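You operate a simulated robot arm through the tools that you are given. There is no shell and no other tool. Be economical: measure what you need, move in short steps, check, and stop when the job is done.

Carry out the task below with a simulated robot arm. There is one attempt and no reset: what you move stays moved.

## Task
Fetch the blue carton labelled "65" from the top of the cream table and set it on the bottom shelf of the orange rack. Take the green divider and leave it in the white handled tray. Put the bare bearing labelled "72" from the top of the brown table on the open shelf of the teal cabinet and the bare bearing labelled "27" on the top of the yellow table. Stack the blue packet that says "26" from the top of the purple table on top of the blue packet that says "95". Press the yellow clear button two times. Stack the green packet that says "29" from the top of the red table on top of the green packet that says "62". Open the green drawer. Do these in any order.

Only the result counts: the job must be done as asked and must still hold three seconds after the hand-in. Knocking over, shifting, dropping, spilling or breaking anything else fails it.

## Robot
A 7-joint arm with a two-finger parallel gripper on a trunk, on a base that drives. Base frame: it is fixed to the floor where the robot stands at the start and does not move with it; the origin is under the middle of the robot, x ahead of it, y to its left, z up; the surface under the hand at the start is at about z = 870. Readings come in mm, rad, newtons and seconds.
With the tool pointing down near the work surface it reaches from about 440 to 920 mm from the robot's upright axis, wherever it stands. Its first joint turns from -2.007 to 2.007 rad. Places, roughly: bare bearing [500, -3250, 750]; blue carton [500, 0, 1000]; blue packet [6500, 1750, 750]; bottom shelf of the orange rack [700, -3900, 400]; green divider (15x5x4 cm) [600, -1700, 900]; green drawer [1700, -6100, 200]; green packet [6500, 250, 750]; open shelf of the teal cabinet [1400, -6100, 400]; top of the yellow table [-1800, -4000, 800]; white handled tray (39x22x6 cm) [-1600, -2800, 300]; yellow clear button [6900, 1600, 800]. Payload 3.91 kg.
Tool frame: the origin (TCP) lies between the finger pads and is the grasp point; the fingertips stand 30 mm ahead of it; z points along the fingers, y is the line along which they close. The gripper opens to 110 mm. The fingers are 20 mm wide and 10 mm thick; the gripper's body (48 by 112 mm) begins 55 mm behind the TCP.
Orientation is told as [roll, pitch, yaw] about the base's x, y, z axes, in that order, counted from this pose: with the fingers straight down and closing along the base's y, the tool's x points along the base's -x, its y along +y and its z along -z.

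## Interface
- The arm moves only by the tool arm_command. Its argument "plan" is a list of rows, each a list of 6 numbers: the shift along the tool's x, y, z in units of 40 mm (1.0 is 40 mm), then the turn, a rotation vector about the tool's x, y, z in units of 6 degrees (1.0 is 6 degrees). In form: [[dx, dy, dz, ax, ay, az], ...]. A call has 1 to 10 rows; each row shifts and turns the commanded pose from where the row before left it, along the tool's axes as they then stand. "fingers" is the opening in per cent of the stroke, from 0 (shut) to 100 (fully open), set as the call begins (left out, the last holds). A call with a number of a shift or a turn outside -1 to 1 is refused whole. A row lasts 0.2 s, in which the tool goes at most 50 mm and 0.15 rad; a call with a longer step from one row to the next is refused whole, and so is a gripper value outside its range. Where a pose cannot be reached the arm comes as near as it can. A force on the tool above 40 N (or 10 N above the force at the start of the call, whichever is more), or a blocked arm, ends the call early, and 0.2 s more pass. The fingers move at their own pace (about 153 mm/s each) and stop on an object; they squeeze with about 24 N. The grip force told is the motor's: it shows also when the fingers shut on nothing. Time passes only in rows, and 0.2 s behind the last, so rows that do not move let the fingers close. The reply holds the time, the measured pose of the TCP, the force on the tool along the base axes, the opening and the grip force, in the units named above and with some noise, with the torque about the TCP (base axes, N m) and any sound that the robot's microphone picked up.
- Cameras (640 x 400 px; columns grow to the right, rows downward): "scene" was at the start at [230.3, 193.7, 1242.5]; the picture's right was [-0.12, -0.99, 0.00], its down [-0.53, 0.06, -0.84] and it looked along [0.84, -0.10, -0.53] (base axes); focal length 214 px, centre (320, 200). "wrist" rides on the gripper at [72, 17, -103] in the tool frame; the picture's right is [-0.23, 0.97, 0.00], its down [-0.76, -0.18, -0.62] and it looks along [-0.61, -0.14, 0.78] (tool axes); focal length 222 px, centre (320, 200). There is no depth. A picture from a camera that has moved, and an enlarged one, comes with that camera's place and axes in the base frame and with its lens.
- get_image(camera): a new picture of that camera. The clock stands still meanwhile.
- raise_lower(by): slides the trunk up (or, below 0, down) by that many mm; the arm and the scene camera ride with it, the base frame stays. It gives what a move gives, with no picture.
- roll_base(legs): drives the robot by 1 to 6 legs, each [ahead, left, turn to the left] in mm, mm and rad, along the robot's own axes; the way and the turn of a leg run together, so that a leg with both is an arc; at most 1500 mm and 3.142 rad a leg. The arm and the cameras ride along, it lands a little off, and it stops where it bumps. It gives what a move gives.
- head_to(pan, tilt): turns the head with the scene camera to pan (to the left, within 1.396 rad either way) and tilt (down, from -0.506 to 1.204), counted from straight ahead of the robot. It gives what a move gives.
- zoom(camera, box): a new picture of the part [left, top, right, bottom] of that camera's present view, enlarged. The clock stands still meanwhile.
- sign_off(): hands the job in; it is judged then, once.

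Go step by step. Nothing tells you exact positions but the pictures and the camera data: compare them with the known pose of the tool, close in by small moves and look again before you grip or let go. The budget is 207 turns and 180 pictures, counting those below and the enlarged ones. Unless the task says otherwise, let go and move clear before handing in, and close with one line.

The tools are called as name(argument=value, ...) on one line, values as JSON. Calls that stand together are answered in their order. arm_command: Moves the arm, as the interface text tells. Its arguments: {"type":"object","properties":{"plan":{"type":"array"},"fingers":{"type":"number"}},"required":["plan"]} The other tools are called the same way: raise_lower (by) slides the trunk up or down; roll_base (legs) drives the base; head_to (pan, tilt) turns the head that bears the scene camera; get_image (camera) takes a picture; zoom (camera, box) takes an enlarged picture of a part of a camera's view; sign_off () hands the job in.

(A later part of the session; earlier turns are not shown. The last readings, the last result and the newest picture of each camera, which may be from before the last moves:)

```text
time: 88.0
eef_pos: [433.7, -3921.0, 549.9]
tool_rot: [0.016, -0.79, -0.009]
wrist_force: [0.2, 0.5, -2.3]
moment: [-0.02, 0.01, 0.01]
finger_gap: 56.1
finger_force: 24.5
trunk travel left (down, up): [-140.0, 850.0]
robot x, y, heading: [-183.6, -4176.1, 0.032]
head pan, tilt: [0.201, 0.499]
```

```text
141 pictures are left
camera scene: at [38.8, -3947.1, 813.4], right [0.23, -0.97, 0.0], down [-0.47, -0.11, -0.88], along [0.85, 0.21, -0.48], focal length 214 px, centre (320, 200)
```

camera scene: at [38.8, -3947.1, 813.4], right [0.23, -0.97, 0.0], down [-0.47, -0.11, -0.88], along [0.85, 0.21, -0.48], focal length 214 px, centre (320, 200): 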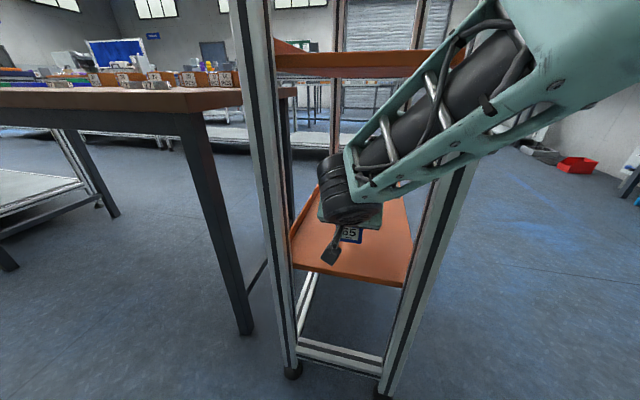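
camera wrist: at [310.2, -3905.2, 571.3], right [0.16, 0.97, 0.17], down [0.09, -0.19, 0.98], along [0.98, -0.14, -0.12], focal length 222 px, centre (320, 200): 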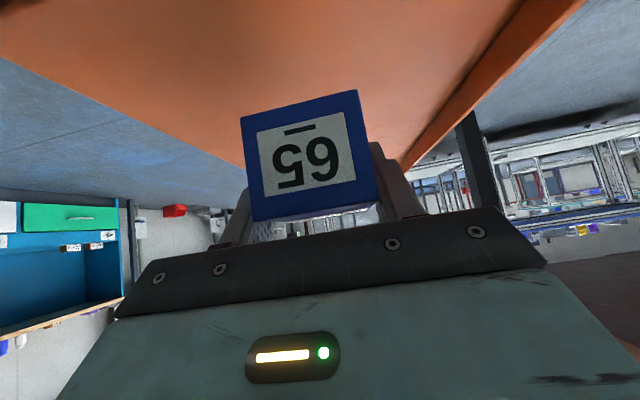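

Carton is over the shelf. I creep down until contact.

arm_command(plan=[[0.177, 0, 0.177, 0, 0, 0], [0.177, 0, 0.177, 0, 0, 0], [0.1, 0, 0.1, 0, 0, 0], [0.1, 0, 0.1, 0, 0, 0], [0, 0, 0, 0, 0, 0]])

zoom(camera="scene", box=[280, 160, 440, 300])

```text
time: 89.2
eef_pos: [433.5, -3921.1, 519.3]
tool_rot: [0.014, -0.789, -0.008]
wrist_force: [0.5, -0.7, -2.8]
moment: [-0.02, -0.01, -0.03]
finger_gap: 56.1
finger_force: 24.2
trunk travel left (down, up): [-140.0, 850.0]
robot x, y, heading: [-185.9, -4177.9, 0.034]
head pan, tilt: [0.201, 0.499]
```

```text
2.86 times, centred on (360, 230) of scene
camera zoom: at [38.9, -3947.1, 813.4], right [0.23, -0.97, 0.0], down [-0.47, -0.11, -0.88], along [0.85, 0.21, -0.48], focal length 613 px, centre (206, 114)
```

zoom: 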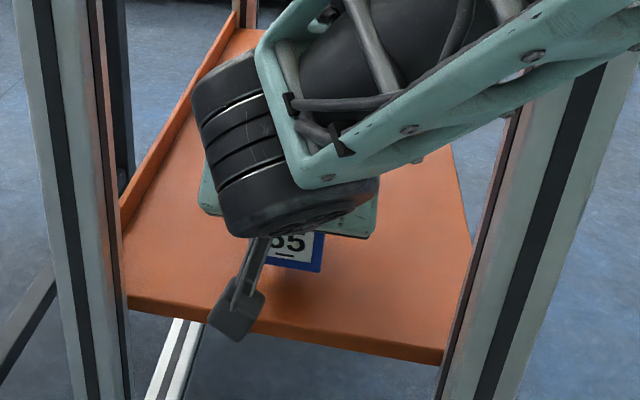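

arm_command(plan=[[0.07, 0, 0.07, 0, 0, 0], [0.07, 0, 0.07, 0, 0, 0], [0.05, 0, 0.05, 0, 0, 0], [0, 0, 0, 0, 0, 0]])

zoom(camera="scene", box=[320, 200, 400, 260])

```text
time: 90.2
eef_pos: [434.3, -3920.7, 507.6]
tool_rot: [0.015, -0.789, -0.009]
wrist_force: [-0.4, 0.1, -2.1]
moment: [0.0, 0.02, -0.01]
finger_gap: 55.9
finger_force: 24.1
trunk travel left (down, up): [-140.0, 850.0]
robot x, y, heading: [-182.5, -4179.5, 0.039]
head pan, tilt: [0.201, 0.499]
```

```text
6.67 times, centred on (360, 230) of scene
camera zoom: at [38.8, -3947.1, 813.4], right [0.23, -0.97, 0.0], down [-0.47, -0.11, -0.88], along [0.85, 0.21, -0.48], focal length 1430 px, centre (53, 0)
```

zoom: 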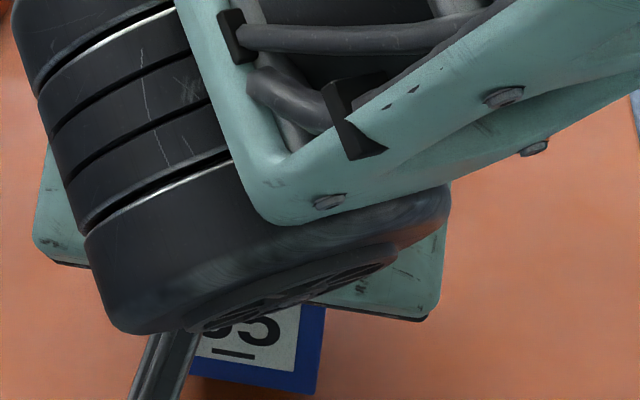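

arm_command(plan=[[0.05, 0, 0.05, 0, 0, 0], [0.04, 0, 0.04, 0, 0, 0], [0.04, 0, 0.04, 0, 0, 0], [0, 0, 0, 0, 0, 0]])

```text
time: 91.2
eef_pos: [433.8, -3921.5, 500.4]
tool_rot: [0.016, -0.788, -0.009]
wrist_force: [0.7, -0.3, -2.7]
moment: [0.06, 0.04, 0.02]
finger_gap: 55.9
finger_force: 24.5
trunk travel left (down, up): [-140.0, 850.0]
robot x, y, heading: [-184.2, -4176.8, 0.03]
head pan, tilt: [0.201, 0.499]
```

arm_command(plan=[[0.04, 0, 0.04, 0, 0, 0], [0.04, 0, 0.04, 0, 0, 0], [0.04, 0, 0.04, 0, 0, 0], [0, 0, 0, 0, 0, 0]])

zoom(camera="scene", box=[320, 200, 400, 260])

get_image(camera="wrist")

```text
time: 92.2
eef_pos: [433.9, -3920.5, 493.4]
tool_rot: [0.016, -0.789, -0.009]
wrist_force: [0.0, 0.3, -3.3]
moment: [0.01, 0.04, -0.04]
finger_gap: 55.9
finger_force: 23.7
trunk travel left (down, up): [-140.0, 850.0]
robot x, y, heading: [-186.5, -4174.5, 0.037]
head pan, tilt: [0.201, 0.499]
```

```text
6.67 times, centred on (360, 230) of scene
camera zoom: at [38.8, -3947.1, 813.4], right [0.23, -0.97, 0.0], down [-0.47, -0.11, -0.88], along [0.85, 0.21, -0.48], focal length 1430 px, centre (53, 0)
```

zoom: 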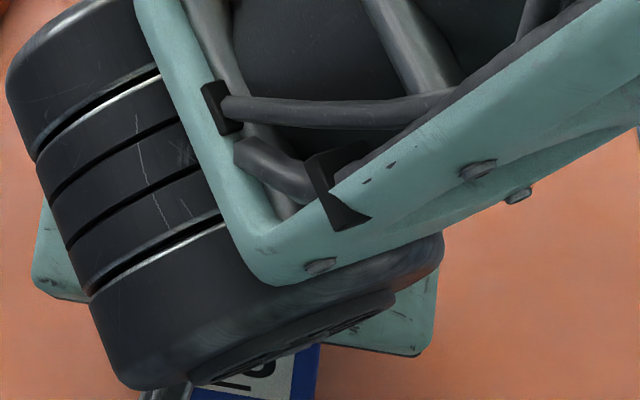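

```text
137 pictures are left
camera wrist: at [310.2, -3904.3, 514.9], right [0.16, 0.97, 0.17], down [0.1, -0.19, 0.98], along [0.98, -0.14, -0.12], focal length 222 px, centre (320, 200)
```

wrist: 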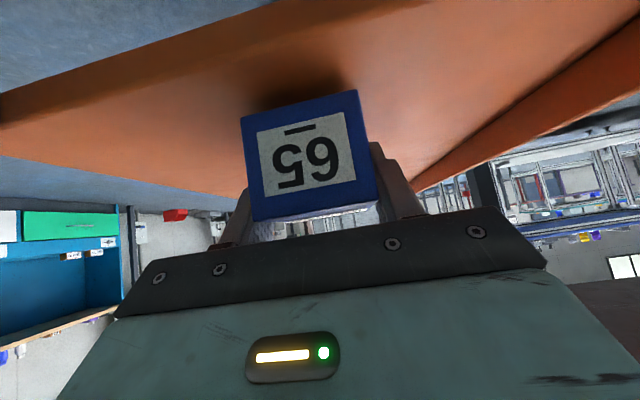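

arm_command(plan=[[0.04, 0, 0.04, 0, 0, 0], [0.04, 0, 0.04, 0, 0, 0], [0.04, 0, 0.04, 0, 0, 0], [0.04, 0, 0.04, 0, 0, 0], [0, 0, 0, 0, 0, 0]])

get_image(camera="wrist")

```text
time: 93.4
eef_pos: [434.6, -3920.5, 485.6]
tool_rot: [0.018, -0.79, -0.012]
wrist_force: [-2.9, -1.4, 8.6]
moment: [-0.37, 0.29, 0.01]
finger_gap: 55.8
finger_force: 23.9
trunk travel left (down, up): [-140.0, 850.0]
robot x, y, heading: [-186.3, -4178.1, 0.031]
head pan, tilt: [0.201, 0.499]
```

```text
136 pictures are left
camera wrist: at [310.5, -3904.5, 506.5], right [0.16, 0.97, 0.17], down [0.09, -0.19, 0.98], along [0.98, -0.14, -0.12], focal length 222 px, centre (320, 200)
```

wrist: 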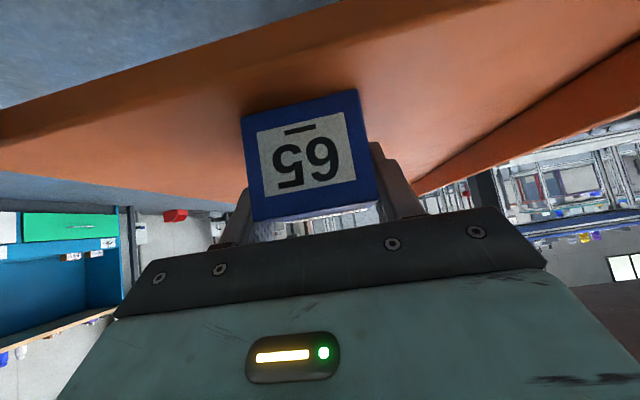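

Contact at shelf z ≈ 450. I release and withdraw along the tool axis, then back the base out.

arm_command(plan=[[0, 0, 0, 0, 0, 0], [0, 0, 0, 0, 0, 0], [0, 0, -0.4, 0, 0, 0], [0, 0, -0.8, 0, 0, 0], [0, 0, -1, 0, 0, 0], [0, 0, 0, 0, 0, 0]], fingers=100)

roll_base(legs=[[-350, 0, 0]])

get_image(camera="wrist")

get_image(camera="scene")

```text
time: 94.8
eef_pos: [368.4, -3920.0, 543.8]
tool_rot: [0.015, -0.789, -0.01]
wrist_force: [0.2, 0.9, -0.5]
moment: [-0.02, -0.02, 0.0]
finger_gap: 109.8
finger_force: 0.1
trunk travel left (down, up): [-140.0, 850.0]
robot x, y, heading: [-184.4, -4176.9, 0.033]
head pan, tilt: [0.201, 0.499]
```

```text
time: 97.1
eef_pos: [15.1, -3932.4, 544.2]
tool_rot: [0.016, -0.788, -0.004]
wrist_force: [0.4, 0.2, -0.5]
moment: [-0.01, 0.05, 0.0]
finger_gap: 110.0
finger_force: 0.2
trunk travel left (down, up): [-140.0, 850.0]
robot x, y, heading: [-541.2, -4193.8, 0.036]
head pan, tilt: [0.201, 0.499]
```

```text
135 pictures are left
camera wrist: at [-108.3, -3916.5, 565.0], right [0.15, 0.97, 0.17], down [0.1, -0.19, 0.98], along [0.98, -0.13, -0.12], focal length 222 px, centre (320, 200)
```

wrist: 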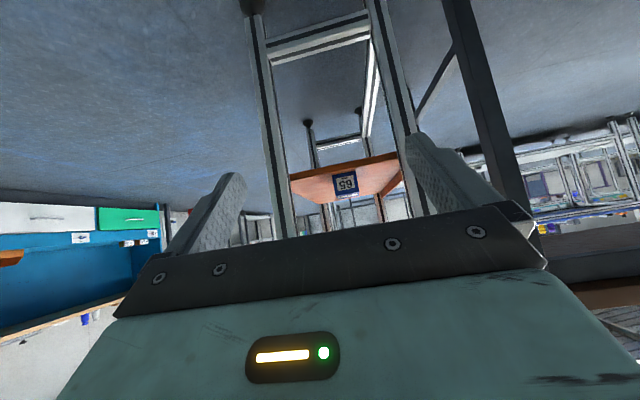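

```text
134 pictures are left
camera scene: at [-314.5, -3959.3, 813.4], right [0.24, -0.97, 0.0], down [-0.47, -0.11, -0.88], along [0.85, 0.21, -0.48], focal length 214 px, centre (320, 200)
```

scene: 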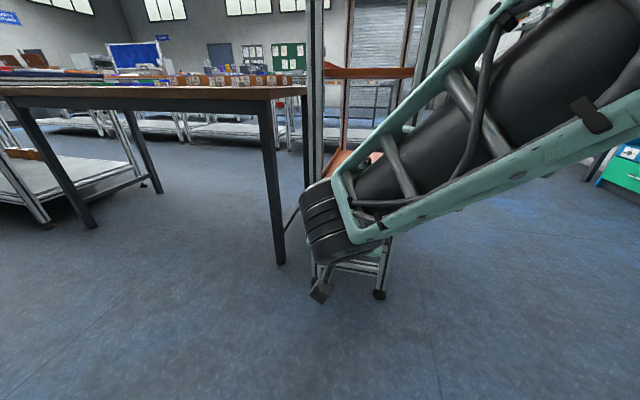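

The carton sits on the bottom shelf. Next the bearings: I raise the trunk and drive to the right part of the brown table to read their labels.

raise_lower(by=440)

roll_base(legs=[[0, 560, -0.036], [430, 0, 0]])

head_to(pan=0.1, tilt=0.7)

get_image(camera="scene")

get_image(camera="wrist")

```text
refused: 440 is not a number from -400 to 400
```

```text
time: 102.5
eef_pos: [448.4, -3398.5, 544.5]
tool_rot: [0.016, -0.788, -0.044]
wrist_force: [0.0, -0.5, 0.2]
moment: [-0.03, 0.01, -0.04]
finger_gap: 109.8
finger_force: 0.2
trunk travel left (down, up): [-140.0, 850.0]
robot x, y, heading: [-114.5, -3633.8, 0.004]
head pan, tilt: [0.201, 0.499]
```

```text
time: 103.3
eef_pos: [448.5, -3398.7, 543.6]
tool_rot: [0.018, -0.789, -0.042]
wrist_force: [0.2, 0.3, 0.2]
moment: [-0.02, 0.02, 0.03]
finger_gap: 110.2
finger_force: 0.0
trunk travel left (down, up): [-140.0, 850.0]
robot x, y, heading: [-112.4, -3633.5, 0.001]
head pan, tilt: [0.099, 0.7]
```

```text
133 pictures are left
camera scene: at [113.1, -3424.2, 795.7], right [0.1, -0.99, 0.0], down [-0.64, -0.07, -0.77], along [0.76, 0.08, -0.64], focal length 214 px, centre (320, 200)
```

scene: 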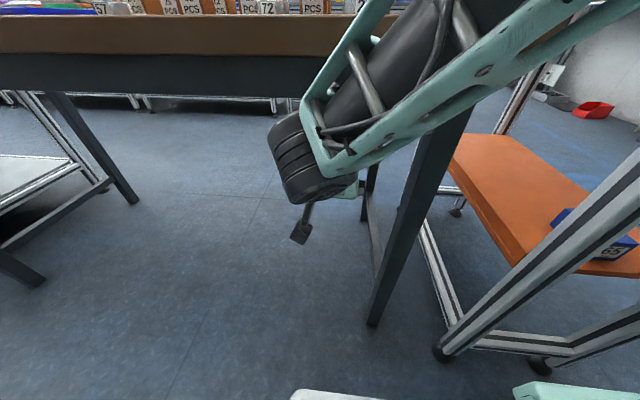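

```text
132 pictures are left
camera wrist: at [325.4, -3379.3, 565.0], right [0.19, 0.97, 0.17], down [0.09, -0.19, 0.98], along [0.98, -0.17, -0.12], focal length 222 px, centre (320, 200)
```

wrist: 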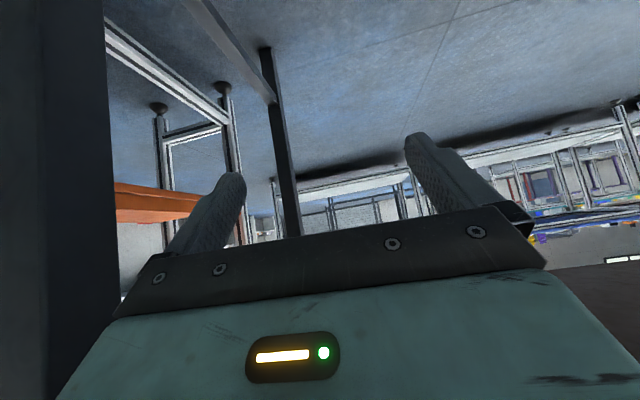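

The raise was refused (limit 400), so the hand went under the table — without contact. I back out, raise, and come in again.

roll_base(legs=[[-430, 0, 0]])

raise_lower(by=400)

```text
time: 105.9
eef_pos: [20.0, -3401.4, 543.4]
tool_rot: [0.016, -0.789, -0.046]
wrist_force: [0.1, 0.0, 0.8]
moment: [0.0, -0.01, 0.02]
finger_gap: 109.9
finger_force: 0.0
trunk travel left (down, up): [-140.0, 850.0]
robot x, y, heading: [-544.6, -3635.5, -0.003]
head pan, tilt: [0.099, 0.7]
```

```text
time: 109.7
eef_pos: [20.5, -3402.0, 943.6]
tool_rot: [0.015, -0.789, -0.047]
wrist_force: [0.0, 0.1, 0.0]
moment: [0.01, 0.01, -0.01]
finger_gap: 110.0
finger_force: 0.0
trunk travel left (down, up): [-540.0, 450.0]
robot x, y, heading: [-540.5, -3632.9, -0.003]
head pan, tilt: [0.099, 0.7]
```

roll_base(legs=[[450, 0, 0]])

get_image(camera="scene")

get_image(camera="wrist")

```text
time: 112.4
eef_pos: [467.7, -3407.1, 944.3]
tool_rot: [0.015, -0.789, -0.054]
wrist_force: [0.3, 1.2, -0.2]
moment: [0.01, -0.01, 0.0]
finger_gap: 110.2
finger_force: 0.0
trunk travel left (down, up): [-540.0, 450.0]
robot x, y, heading: [-94.0, -3640.5, -0.007]
head pan, tilt: [0.099, 0.7]
```

```text
131 pictures are left
camera scene: at [132.8, -3429.1, 1195.7], right [0.09, -1.0, 0.0], down [-0.64, -0.06, -0.76], along [0.76, 0.07, -0.64], focal length 214 px, centre (320, 200)
```

scene: 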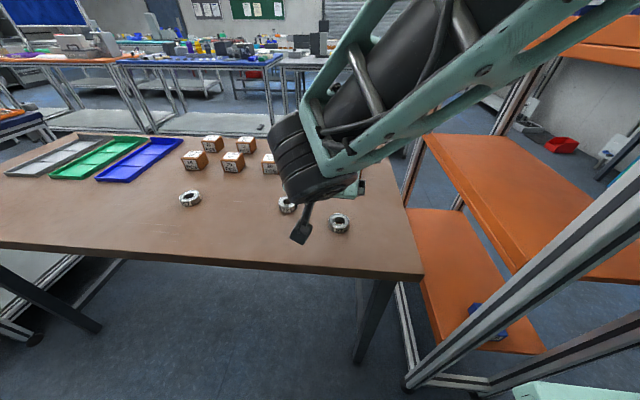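

```text
130 pictures are left
camera wrist: at [345.5, -3386.4, 965.0], right [0.2, 0.96, 0.17], down [0.09, -0.19, 0.98], along [0.98, -0.18, -0.12], focal length 222 px, centre (320, 200)
```

wrist: 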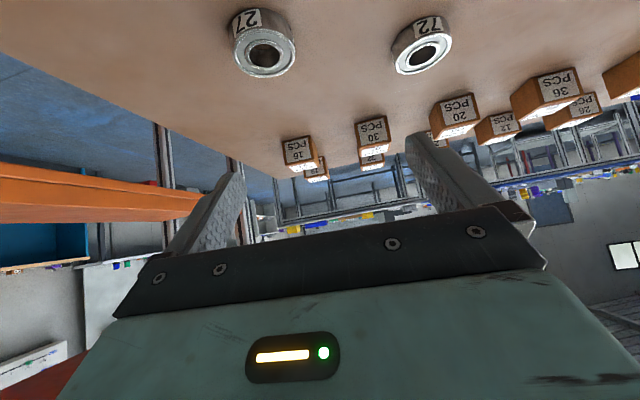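

zoom(camera="wrist", box=[210, 0, 470, 90])

zoom(camera="scene", box=[260, 180, 380, 250])

```text
2.46 times, centred on (340, 45) of wrist
camera zoom: at [345.5, -3386.4, 965.0], right [0.2, 0.96, 0.17], down [0.09, -0.19, 0.98], along [0.98, -0.18, -0.12], focal length 547 px, centre (271, 582)
```

zoom: 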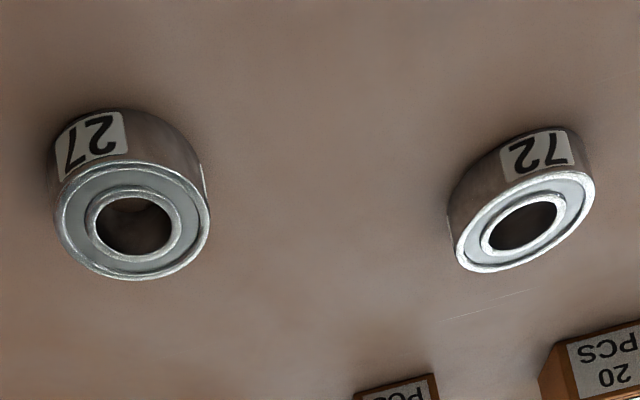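

```text
5.33 times, centred on (320, 215) of scene
camera zoom: at [132.8, -3429.1, 1195.7], right [0.09, -1.0, 0.0], down [-0.64, -0.06, -0.76], along [0.76, 0.07, -0.64], focal length 1144 px, centre (320, 120)
```

zoom: 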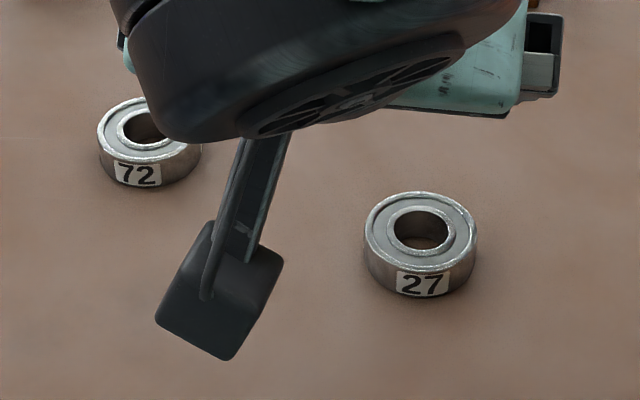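

Labels confirmed: "27" at about (504, −3441), "72" at about (564, −3302). I fetch "27" first; moving 80 % of the way and checking.

arm_command(plan=[[0.3, -0.2, 0.47, 0, 0, 0], [0.3, -0.2, 0.47, 0, 0, 0], [0.3, -0.2, 0.47, 0, 0, 0], [0.3, -0.2, 0.47, 0, 0, 0], [0, 0, 0, 0, 0, 0]])

get_image(camera="wrist")

zoom(camera="scene", box=[260, 150, 400, 250])

```text
time: 113.6
eef_pos: [486.8, -3439.2, 854.8]
tool_rot: [0.016, -0.787, -0.051]
wrist_force: [0.1, 1.3, -0.7]
moment: [0.03, -0.05, 0.03]
finger_gap: 110.1
finger_force: 0.1
trunk travel left (down, up): [-540.0, 450.0]
robot x, y, heading: [-97.4, -3638.8, -0.004]
head pan, tilt: [0.099, 0.7]
```

```text
127 pictures are left
camera wrist: at [363.4, -3417.1, 876.2], right [0.2, 0.96, 0.17], down [0.09, -0.19, 0.98], along [0.98, -0.18, -0.12], focal length 222 px, centre (320, 200)
```

wrist: 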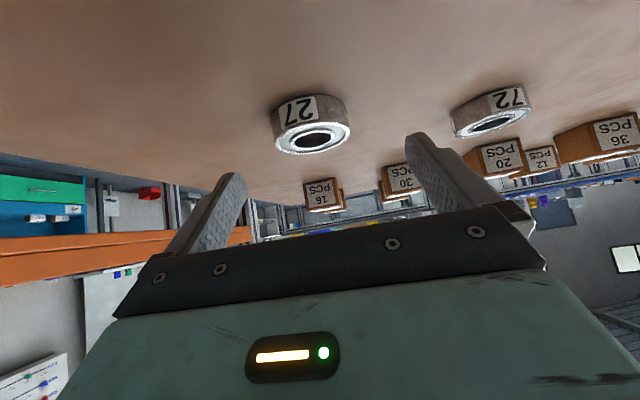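

```text
4.00 times, centred on (330, 200) of scene
camera zoom: at [132.8, -3429.1, 1195.7], right [0.09, -1.0, 0.0], down [-0.64, -0.06, -0.76], along [0.76, 0.07, -0.64], focal length 858 px, centre (280, 200)
```

zoom: 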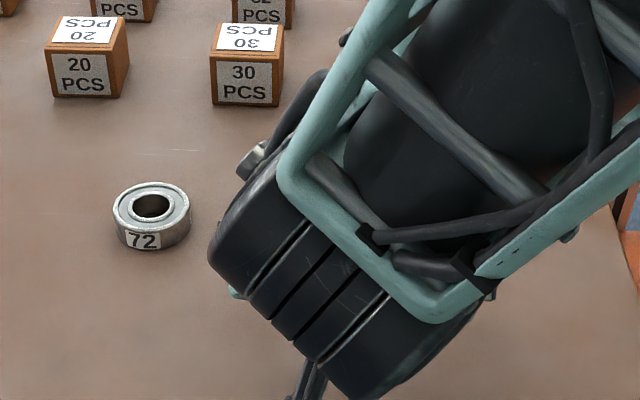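

arm_command(plan=[[0.19, 0, 0.24, 0, 0, 0], [0.18, 0, 0.23, 0, 0, 0], [0, 0, 0, 0, 0, 0]])

get_image(camera="wrist")

```text
time: 114.4
eef_pos: [490.1, -3437.9, 832.9]
tool_rot: [0.016, -0.788, -0.052]
wrist_force: [-0.9, -0.5, 0.6]
moment: [-0.02, -0.02, -0.02]
finger_gap: 109.9
finger_force: 0.0
trunk travel left (down, up): [-540.0, 450.0]
robot x, y, heading: [-95.8, -3641.2, -0.008]
head pan, tilt: [0.099, 0.7]
```

```text
125 pictures are left
camera wrist: at [367.3, -3417.3, 853.6], right [0.2, 0.96, 0.17], down [0.09, -0.19, 0.98], along [0.98, -0.18, -0.12], focal length 222 px, centre (320, 200)
```

wrist: 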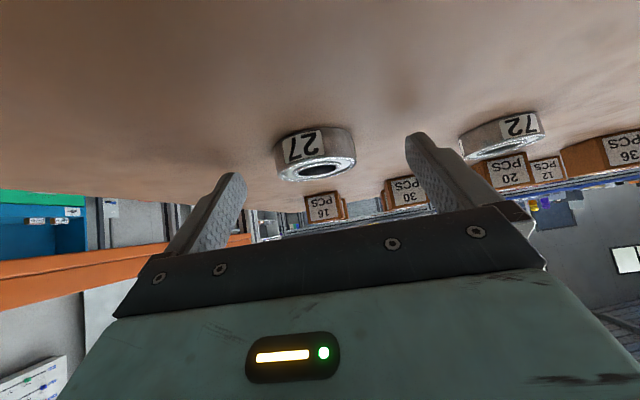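

arm_command(plan=[[0.05, 0, 0.05, 0, 0, 0], [0, 0, 0, 0, 0, 0]])

arm_command(plan=[[0, 0, 0, 0, 0, 0], [0, 0, 0, 0, 0, 0], [0, 0, 0, 0, 0, 0]], fingers=0)

raise_lower(by=120)

get_image(camera="wrist")

```text
time: 115.0
eef_pos: [490.4, -3438.1, 829.3]
tool_rot: [0.015, -0.788, -0.054]
wrist_force: [0.0, 0.6, -0.3]
moment: [0.03, -0.02, -0.01]
finger_gap: 110.0
finger_force: 0.0
trunk travel left (down, up): [-540.0, 450.0]
robot x, y, heading: [-92.9, -3645.1, -0.009]
head pan, tilt: [0.099, 0.7]
```

```text
time: 115.8
eef_pos: [490.5, -3438.0, 830.5]
tool_rot: [0.015, -0.787, -0.052]
wrist_force: [0.0, 0.4, 1.2]
moment: [-0.07, -0.06, 0.01]
finger_gap: 50.7
finger_force: 24.0
trunk travel left (down, up): [-540.0, 450.0]
robot x, y, heading: [-95.5, -3640.7, -0.012]
head pan, tilt: [0.099, 0.7]
```

```text
time: 117.3
eef_pos: [490.7, -3438.6, 950.6]
tool_rot: [0.016, -0.789, -0.055]
wrist_force: [0.0, 0.5, -1.4]
moment: [0.0, 0.02, 0.01]
finger_gap: 50.8
finger_force: 23.9
trunk travel left (down, up): [-660.0, 330.0]
robot x, y, heading: [-92.4, -3640.0, -0.012]
head pan, tilt: [0.099, 0.7]
```

```text
124 pictures are left
camera wrist: at [367.3, -3417.6, 970.7], right [0.2, 0.96, 0.17], down [0.09, -0.19, 0.98], along [0.98, -0.18, -0.12], focal length 222 px, centre (320, 200)
```

wrist: 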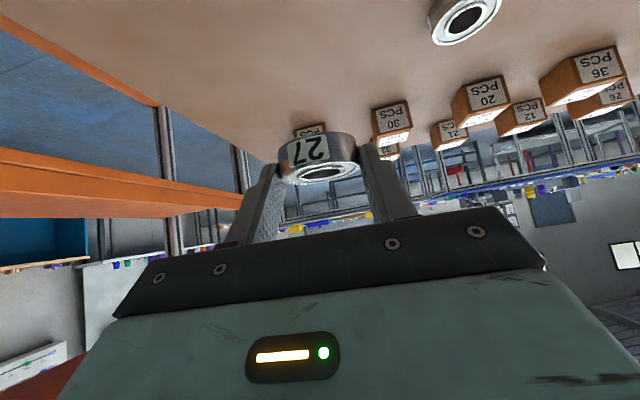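

Bearing "27" is held level. I back off, turn toward −y and look for the yellow table.

roll_base(legs=[[-420, 0, 0], [0, 0, -1.57]])

head_to(pan=-0.7, tilt=0.5)

get_image(camera="scene")

```text
time: 123.8
eef_pos: [-323.0, -4228.2, 949.8]
tool_rot: [0.017, -0.788, -1.651]
wrist_force: [-0.4, 0.1, -1.1]
moment: [0.01, 0.0, -0.01]
finger_gap: 50.6
finger_force: 23.7
trunk travel left (down, up): [-660.0, 330.0]
robot x, y, heading: [-512.3, -3638.1, -1.606]
head pan, tilt: [0.099, 0.7]
```

```text
time: 124.9
eef_pos: [-323.6, -4227.9, 949.6]
tool_rot: [0.014, -0.789, -1.653]
wrist_force: [-0.4, 0.2, -1.6]
moment: [0.03, 0.0, 0.03]
finger_gap: 50.3
finger_force: 23.8
trunk travel left (down, up): [-660.0, 330.0]
robot x, y, heading: [-510.9, -3638.6, -1.61]
head pan, tilt: [-0.7, 0.499]
```

```text
123 pictures are left
camera scene: at [-369.6, -3855.7, 1333.4], right [-0.74, 0.67, 0.0], down [0.32, 0.36, -0.88], along [-0.59, -0.65, -0.48], focal length 214 px, centre (320, 200)
```

scene: 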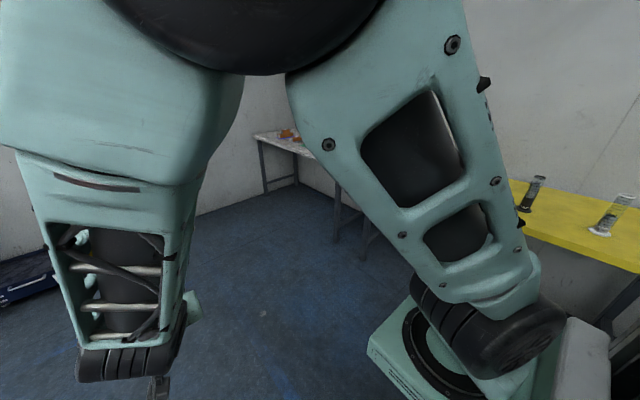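

roll_base(legs=[[0, 0, -1.535]])

head_to(pan=0.0, tilt=0.5)

get_image(camera="scene")

get_image(camera="wrist")

```text
time: 129.1
eef_pos: [-1097.4, -3827.4, 948.8]
tool_rot: [0.016, -0.789, 3.067]
wrist_force: [-0.8, -0.3, -1.2]
moment: [0.0, -0.01, -0.02]
finger_gap: 50.6
finger_force: 24.0
trunk travel left (down, up): [-660.0, 330.0]
robot x, y, heading: [-510.1, -3633.0, 3.113]
head pan, tilt: [-0.7, 0.499]
```

```text
time: 130.2
eef_pos: [-1096.5, -3827.1, 949.8]
tool_rot: [0.017, -0.789, 3.07]
wrist_force: [0.6, -0.2, -1.7]
moment: [0.06, -0.02, 0.01]
finger_gap: 50.7
finger_force: 23.2
trunk travel left (down, up): [-660.0, 330.0]
robot x, y, heading: [-506.4, -3634.1, 3.112]
head pan, tilt: [0.0, 0.499]
```

```text
122 pictures are left
camera scene: at [-747.0, -3837.2, 1333.4], right [0.03, 1.0, 0.0], down [0.48, -0.01, -0.88], along [-0.88, 0.02, -0.48], focal length 214 px, centre (320, 200)
```

scene: 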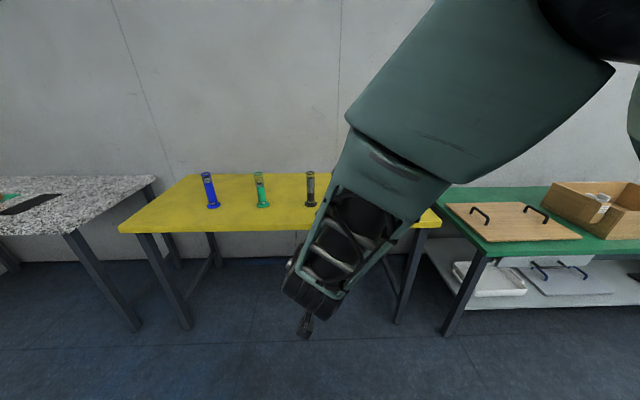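

```text
121 pictures are left
camera wrist: at [-972.8, -3852.5, 970.7], right [-0.22, -0.96, 0.17], down [-0.08, 0.19, 0.98], along [-0.97, 0.2, -0.12], focal length 222 px, centre (320, 200)
```

wrist: 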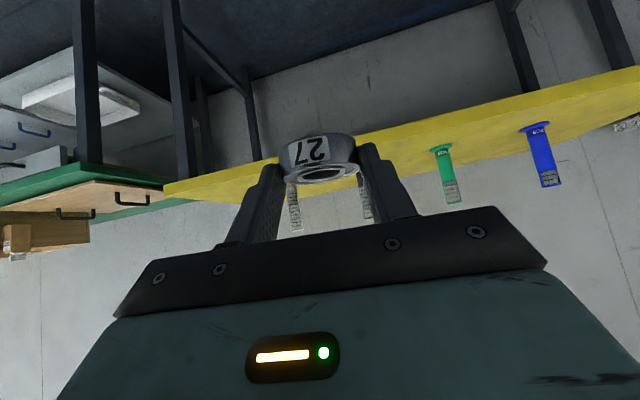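

Yellow table's front edge is at x ≈ −1485, vials stand at x ≈ −1674. I'll place the bearing on the front strip around (−1555, −3750).

roll_base(legs=[[440, -64, 0]])

get_image(camera="scene")

get_image(camera="wrist")

```text
time: 132.9
eef_pos: [-1540.0, -3753.3, 950.1]
tool_rot: [0.015, -0.79, 3.07]
wrist_force: [-0.3, 0.8, -2.0]
moment: [0.02, -0.01, 0.0]
finger_gap: 50.6
finger_force: 24.2
trunk travel left (down, up): [-660.0, 330.0]
robot x, y, heading: [-951.0, -3561.6, 3.111]
head pan, tilt: [0.0, 0.499]
```

```text
120 pictures are left
camera scene: at [-1190.4, -3762.4, 1333.4], right [0.03, 1.0, 0.0], down [0.48, -0.01, -0.88], along [-0.88, 0.02, -0.48], focal length 214 px, centre (320, 200)
```

scene: 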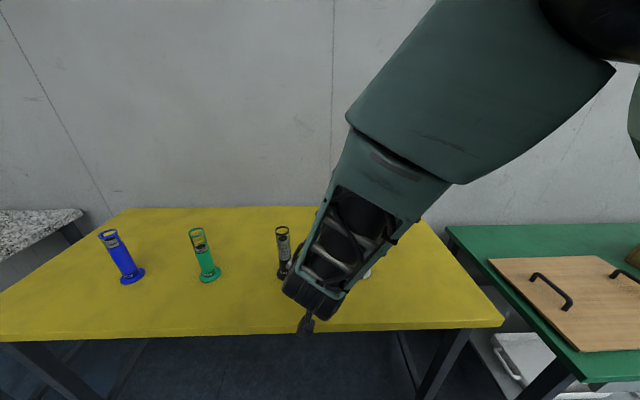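

```text
119 pictures are left
camera wrist: at [-1416.1, -3777.8, 970.7], right [-0.22, -0.96, 0.17], down [-0.08, 0.19, 0.98], along [-0.97, 0.2, -0.12], focal length 222 px, centre (320, 200)
```

wrist: 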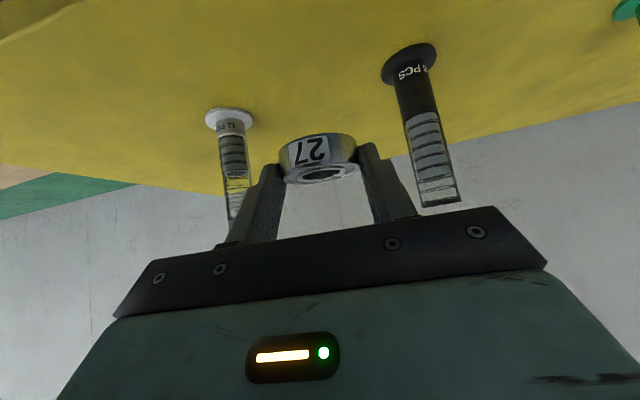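

raise_lower(by=-100)

arm_command(plan=[[0.05, 0, 0.05, 0, 0, 0], [0.05, 0, 0.05, 0, 0, 0], [0.05, 0, 0.05, 0, 0, 0], [0.05, 0, 0.05, 0, 0, 0], [0, 0, 0, 0, 0, 0]])

get_image(camera="wrist")

```text
time: 134.2
eef_pos: [-1540.5, -3752.5, 850.2]
tool_rot: [0.015, -0.789, 3.07]
wrist_force: [0.2, 0.0, -1.7]
moment: [-0.02, -0.05, -0.03]
finger_gap: 50.5
finger_force: 24.4
trunk travel left (down, up): [-560.0, 430.0]
robot x, y, heading: [-952.1, -3567.1, 3.118]
head pan, tilt: [0.0, 0.499]
```

```text
time: 135.4
eef_pos: [-1540.3, -3752.8, 838.9]
tool_rot: [0.016, -0.789, 3.069]
wrist_force: [-0.6, 0.1, -1.7]
moment: [0.0, -0.01, -0.02]
finger_gap: 50.5
finger_force: 23.9
trunk travel left (down, up): [-560.0, 430.0]
robot x, y, heading: [-953.1, -3564.8, 3.11]
head pan, tilt: [0.0, 0.499]
```

```text
118 pictures are left
camera wrist: at [-1416.0, -3778.2, 859.2], right [-0.22, -0.96, 0.17], down [-0.08, 0.19, 0.98], along [-0.97, 0.2, -0.12], focal length 222 px, centre (320, 200)
```

wrist: 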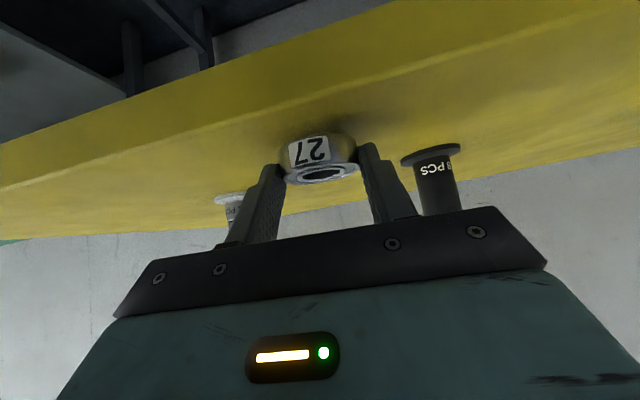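

arm_command(plan=[[0.04, 0, 0.04, 0, 0, 0], [0.03, 0, 0.03, 0, 0, 0], [0.03, 0, 0.03, 0, 0, 0], [0, 0, 0, 0, 0, 0]])

```text
time: 136.4
eef_pos: [-1538.8, -3754.9, 832.3]
tool_rot: [0.018, -0.787, 3.069]
wrist_force: [-0.2, -0.7, -1.6]
moment: [0.01, -0.02, 0.04]
finger_gap: 50.5
finger_force: 23.8
trunk travel left (down, up): [-560.0, 430.0]
robot x, y, heading: [-951.1, -3559.7, 3.118]
head pan, tilt: [0.0, 0.499]
```

arm_command(plan=[[0.03, 0, 0.03, 0, 0, 0], [0.03, 0, 0.03, 0, 0, 0], [0, 0, 0, 0, 0, 0]])

zoom(camera="wrist", box=[240, 90, 400, 210])

```text
time: 137.2
eef_pos: [-1540.1, -3753.9, 830.0]
tool_rot: [0.017, -0.79, 3.07]
wrist_force: [0.9, -1.0, 5.4]
moment: [0.15, 0.03, 0.0]
finger_gap: 50.7
finger_force: 24.0
trunk travel left (down, up): [-560.0, 430.0]
robot x, y, heading: [-950.4, -3563.4, 3.113]
head pan, tilt: [0.0, 0.499]
```

```text
3.33 times, centred on (320, 150) of wrist
camera zoom: at [-1415.9, -3778.4, 851.1], right [-0.22, -0.96, 0.17], down [-0.08, 0.19, 0.98], along [-0.97, 0.2, -0.12], focal length 740 px, centre (320, 367)
```

zoom: 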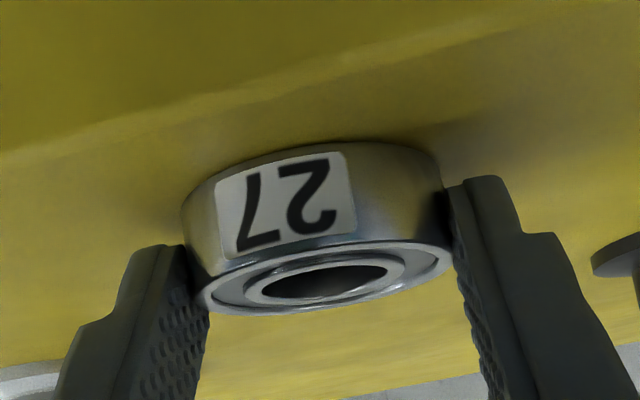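

arm_command(plan=[[0, 0, 0, 0, 0, 0], [0, 0, 0, 0, 0, 0], [0, 0, -0.5, 0, 0, 0], [0, 0, -1, 0, 0, 0], [0, 0, -1, 0, 0, 0], [0, 0, 0, 0, 0, 0]], fingers=100)

get_image(camera="wrist")

head_to(pan=-0.6, tilt=0.7)

get_image(camera="scene")

```text
time: 138.6
eef_pos: [-1471.3, -3754.4, 899.7]
tool_rot: [0.016, -0.79, 3.069]
wrist_force: [-0.1, 0.3, 0.5]
moment: [0.0, 0.03, -0.02]
finger_gap: 110.1
finger_force: 0.1
trunk travel left (down, up): [-560.0, 430.0]
robot x, y, heading: [-950.1, -3562.7, 3.116]
head pan, tilt: [0.0, 0.499]
```

```text
116 pictures are left
camera wrist: at [-1346.2, -3779.5, 921.3], right [-0.22, -0.96, 0.17], down [-0.08, 0.19, 0.98], along [-0.97, 0.2, -0.12], focal length 222 px, centre (320, 200)
```

wrist: 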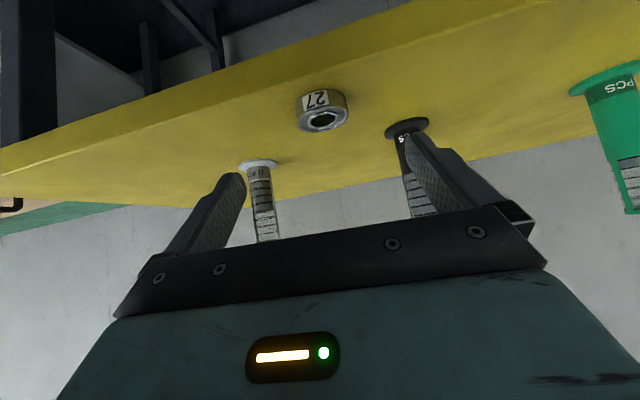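

```text
time: 139.6
eef_pos: [-1468.8, -3754.1, 900.1]
tool_rot: [0.016, -0.789, 3.07]
wrist_force: [-0.3, 0.0, 0.2]
moment: [0.03, 0.0, -0.02]
finger_gap: 109.8
finger_force: 0.0
trunk travel left (down, up): [-560.0, 430.0]
robot x, y, heading: [-953.1, -3560.4, 3.118]
head pan, tilt: [-0.6, 0.7]
```

```text
115 pictures are left
camera scene: at [-1168.1, -3715.0, 1215.7], right [0.59, 0.81, 0.0], down [0.52, -0.38, -0.77], along [-0.62, 0.45, -0.64], focal length 214 px, centre (320, 200)
```

scene: 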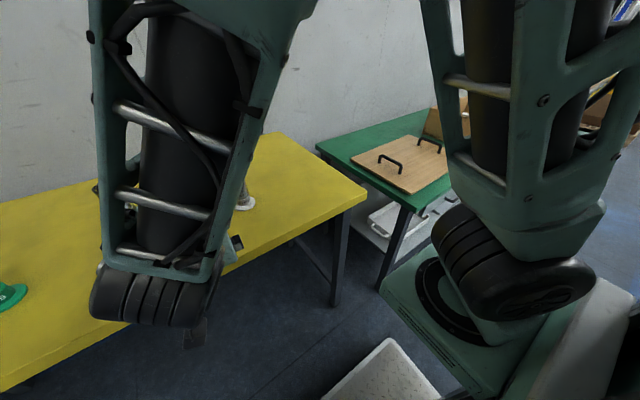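

Bearing "27" is placed on the yellow table. Now back to the brown table for "72".

roll_base(legs=[[-440, 0, 0], [0, 0, 3.1416], [0, 0, 0.02]])

head_to(pan=0.1, tilt=0.7)

```text
refused: 3.1416 is not a number from -3.14159 to 3.14159
```

```text
time: 140.7
eef_pos: [-1470.1, -3754.9, 900.5]
tool_rot: [0.016, -0.79, 3.069]
wrist_force: [0.1, 0.2, 0.8]
moment: [0.01, 0.0, 0.01]
finger_gap: 109.8
finger_force: 0.1
trunk travel left (down, up): [-560.0, 430.0]
robot x, y, heading: [-950.1, -3561.9, 3.118]
head pan, tilt: [0.099, 0.7]
```

roll_base(legs=[[-440, 0, 0], [0, 0, -3.118]])

```text
time: 150.7
eef_pos: [6.1, -3385.2, 899.4]
tool_rot: [0.015, -0.789, -0.077]
wrist_force: [0.5, -0.2, -0.1]
moment: [-0.02, 0.0, 0.0]
finger_gap: 110.0
finger_force: 0.1
trunk travel left (down, up): [-560.0, 430.0]
robot x, y, heading: [-512.6, -3577.4, -0.031]
head pan, tilt: [0.099, 0.7]
```

roll_base(legs=[[420, 80, 0.06]])

get_image(camera="wrist")

get_image(camera="scene")

```text
time: 153.3
eef_pos: [415.2, -3268.6, 899.8]
tool_rot: [0.015, -0.791, -0.007]
wrist_force: [-0.7, 0.1, -1.0]
moment: [0.01, -0.01, 0.02]
finger_gap: 110.2
finger_force: 0.1
trunk travel left (down, up): [-560.0, 430.0]
robot x, y, heading: [-87.3, -3494.8, 0.044]
head pan, tilt: [0.099, 0.7]
```

```text
114 pictures are left
camera wrist: at [291.6, -3253.8, 921.2], right [0.15, 0.97, 0.17], down [0.1, -0.19, 0.98], along [0.98, -0.13, -0.12], focal length 222 px, centre (320, 200)
```

wrist: 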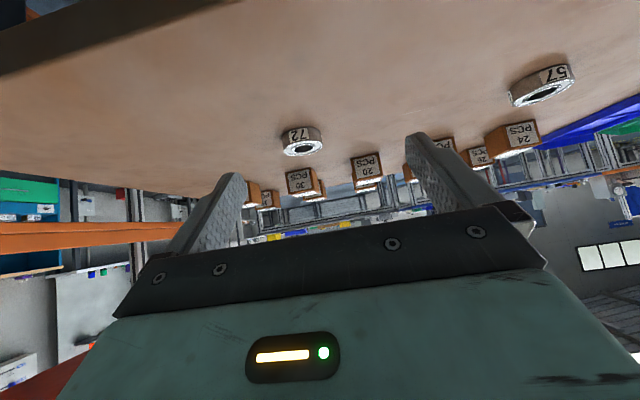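

```text
113 pictures are left
camera scene: at [127.7, -3273.4, 1215.7], right [0.14, -0.99, 0.0], down [-0.64, -0.09, -0.76], along [0.76, 0.1, -0.64], focal length 214 px, centre (320, 200)
```

scene: 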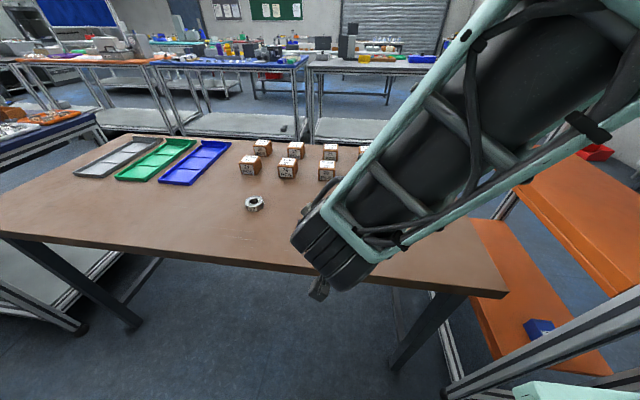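

arm_command(plan=[[-0.38, -0.2, 0.778, 0, 0, 0], [-0.38, -0.2, 0.778, 0, 0, 0], [-0.38, -0.2, 0.778, 0, 0, 0], [-0.38, -0.2, 0.778, 0, 0, 0], [0, 0, 0, 0, 0, 0]])

get_image(camera="wrist")

```text
time: 154.6
eef_pos: [546.0, -3299.0, 855.4]
tool_rot: [0.016, -0.789, -0.008]
wrist_force: [0.3, -0.7, 0.5]
moment: [0.01, -0.02, 0.03]
finger_gap: 109.9
finger_force: 0.1
trunk travel left (down, up): [-560.0, 430.0]
robot x, y, heading: [-86.1, -3494.2, 0.041]
head pan, tilt: [0.099, 0.7]
```

```text
112 pictures are left
camera wrist: at [422.3, -3283.8, 876.6], right [0.15, 0.97, 0.17], down [0.1, -0.19, 0.98], along [0.98, -0.13, -0.12], focal length 222 px, centre (320, 200)
```

wrist: 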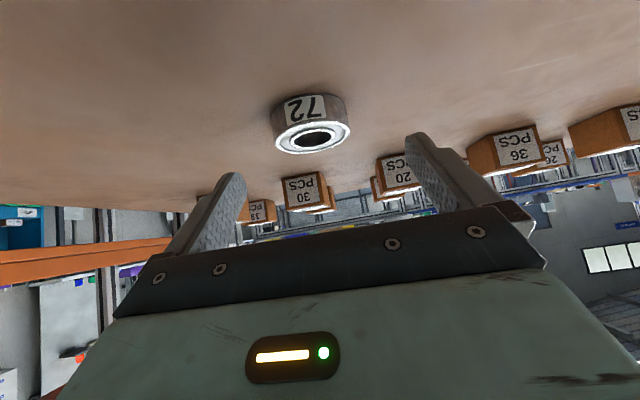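

arm_command(plan=[[0.21, 0, 0.26, 0, 0, 0], [0.21, 0, 0.26, 0, 0, 0], [0, 0, 0, 0, 0, 0]])

arm_command(plan=[[0, 0, 0, 0, 0, 0], [0, 0, 0, 0, 0, 0], [0, 0, 0, 0, 0, 0]], fingers=0)

raise_lower(by=120)

get_image(camera="wrist")

```text
time: 155.3
eef_pos: [550.1, -3298.4, 829.0]
tool_rot: [0.014, -0.79, -0.007]
wrist_force: [-2.3, -0.9, 4.5]
moment: [-0.32, -0.01, -0.16]
finger_gap: 110.2
finger_force: 0.1
trunk travel left (down, up): [-560.0, 430.0]
robot x, y, heading: [-90.3, -3495.5, 0.036]
head pan, tilt: [0.099, 0.7]
```

```text
time: 156.2
eef_pos: [549.6, -3298.5, 828.8]
tool_rot: [0.017, -0.791, -0.004]
wrist_force: [0.4, 1.2, 1.8]
moment: [0.11, -0.08, 0.0]
finger_gap: 51.0
finger_force: 23.9
trunk travel left (down, up): [-560.0, 430.0]
robot x, y, heading: [-89.2, -3492.9, 0.039]
head pan, tilt: [0.099, 0.7]
```

```text
time: 157.7
eef_pos: [549.6, -3297.8, 950.0]
tool_rot: [0.015, -0.789, -0.008]
wrist_force: [0.7, 0.7, -0.9]
moment: [0.0, 0.02, -0.02]
finger_gap: 51.0
finger_force: 23.7
trunk travel left (down, up): [-680.0, 310.0]
robot x, y, heading: [-90.1, -3495.2, 0.038]
head pan, tilt: [0.099, 0.7]
```

```text
111 pictures are left
camera wrist: at [426.0, -3282.7, 969.5], right [0.15, 0.97, 0.17], down [0.1, -0.19, 0.98], along [0.98, -0.13, -0.12], focal length 222 px, centre (320, 200)
```

wrist: 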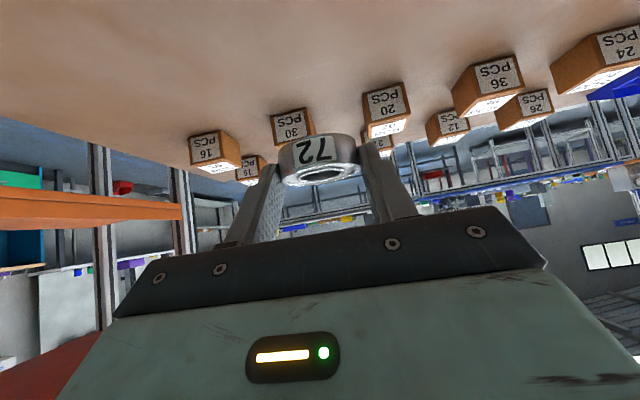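

Bearing "72" is held. I back out, face −y, and drive toward the teal cabinet.

roll_base(legs=[[-420, 0, 0], [0, 0, -1.61], [1100, 0, 0]])

head_to(pan=0.7, tilt=0.5)

get_image(camera="scene")

```text
time: 169.4
eef_pos: [-341.2, -5260.5, 949.1]
tool_rot: [0.016, -0.787, -1.621]
wrist_force: [0.7, 0.5, -1.1]
moment: [0.03, -0.01, 0.0]
finger_gap: 50.9
finger_force: 24.1
trunk travel left (down, up): [-680.0, 310.0]
robot x, y, heading: [-507.8, -4613.2, -1.579]
head pan, tilt: [0.099, 0.7]
```

```text
time: 170.4
eef_pos: [-341.4, -5260.9, 948.6]
tool_rot: [0.016, -0.79, -1.623]
wrist_force: [-1.1, -0.9, -2.8]
moment: [0.04, 0.01, 0.04]
finger_gap: 51.2
finger_force: 23.9
trunk travel left (down, up): [-680.0, 310.0]
robot x, y, heading: [-509.6, -4611.3, -1.577]
head pan, tilt: [0.7, 0.499]
```

```text
110 pictures are left
camera scene: at [-247.1, -4827.0, 1353.4], right [-0.77, -0.64, 0.0], down [-0.31, 0.37, -0.88], along [0.56, -0.68, -0.48], focal length 214 px, centre (320, 200)
```

scene: 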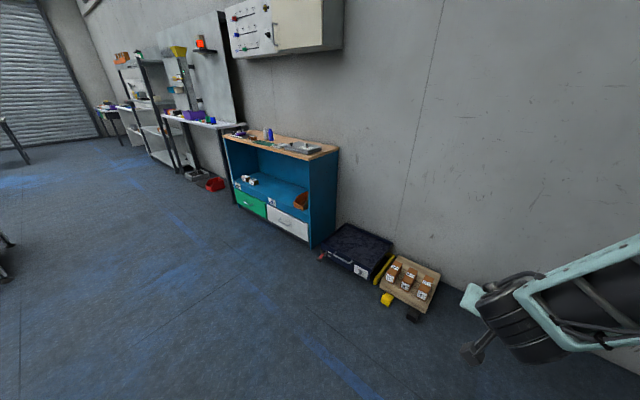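

The cabinet front is at y ≈ −5958, x 807–2078; green drawer on its left, open shelf above. I strafe left in front of it.

roll_base(legs=[[100, 870, 0], [100, 870, 0]])

head_to(pan=0.1, tilt=0.6)

get_image(camera="scene")

get_image(camera="wrist")

```text
time: 179.3
eef_pos: [1426.5, -5462.9, 948.1]
tool_rot: [0.015, -0.789, -1.612]
wrist_force: [0.3, -0.3, -1.8]
moment: [0.01, 0.04, 0.01]
finger_gap: 51.0
finger_force: 24.2
trunk travel left (down, up): [-680.0, 310.0]
robot x, y, heading: [1250.6, -4814.6, -1.565]
head pan, tilt: [0.7, 0.499]
```

```text
time: 180.3
eef_pos: [1425.7, -5463.0, 947.7]
tool_rot: [0.016, -0.788, -1.613]
wrist_force: [0.3, 0.3, -1.7]
moment: [0.0, 0.0, -0.01]
finger_gap: 50.7
finger_force: 24.0
trunk travel left (down, up): [-680.0, 310.0]
robot x, y, heading: [1249.1, -4816.4, -1.563]
head pan, tilt: [0.099, 0.6]
```

```text
109 pictures are left
camera scene: at [1466.5, -5047.5, 1344.3], right [-0.99, -0.1, 0.0], down [-0.06, 0.56, -0.83], along [0.08, -0.82, -0.56], focal length 214 px, centre (320, 200)
```

scene: 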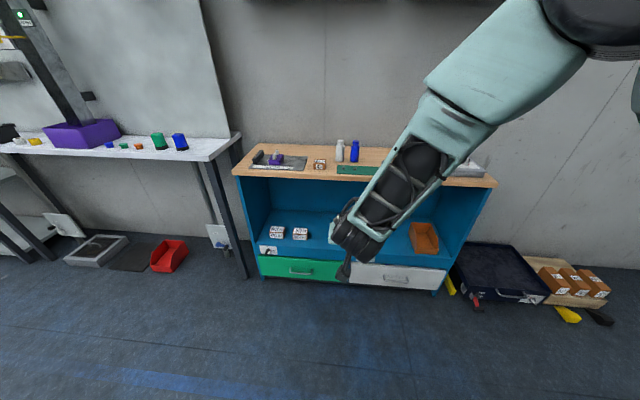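

```text
108 pictures are left
camera wrist: at [1447.3, -5340.3, 969.5], right [0.97, -0.19, 0.17], down [-0.19, -0.09, 0.98], along [-0.17, -0.98, -0.12], focal length 222 px, centre (320, 200)
```

wrist: 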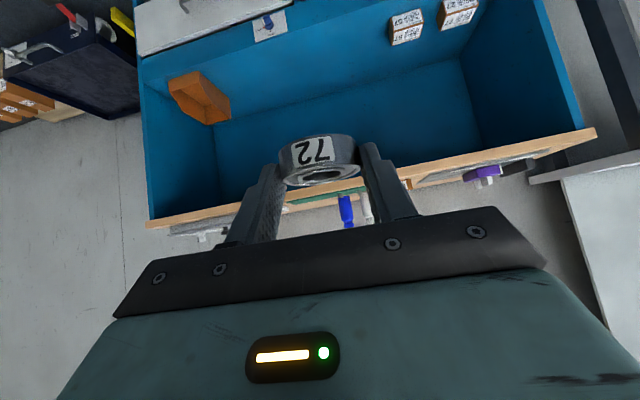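

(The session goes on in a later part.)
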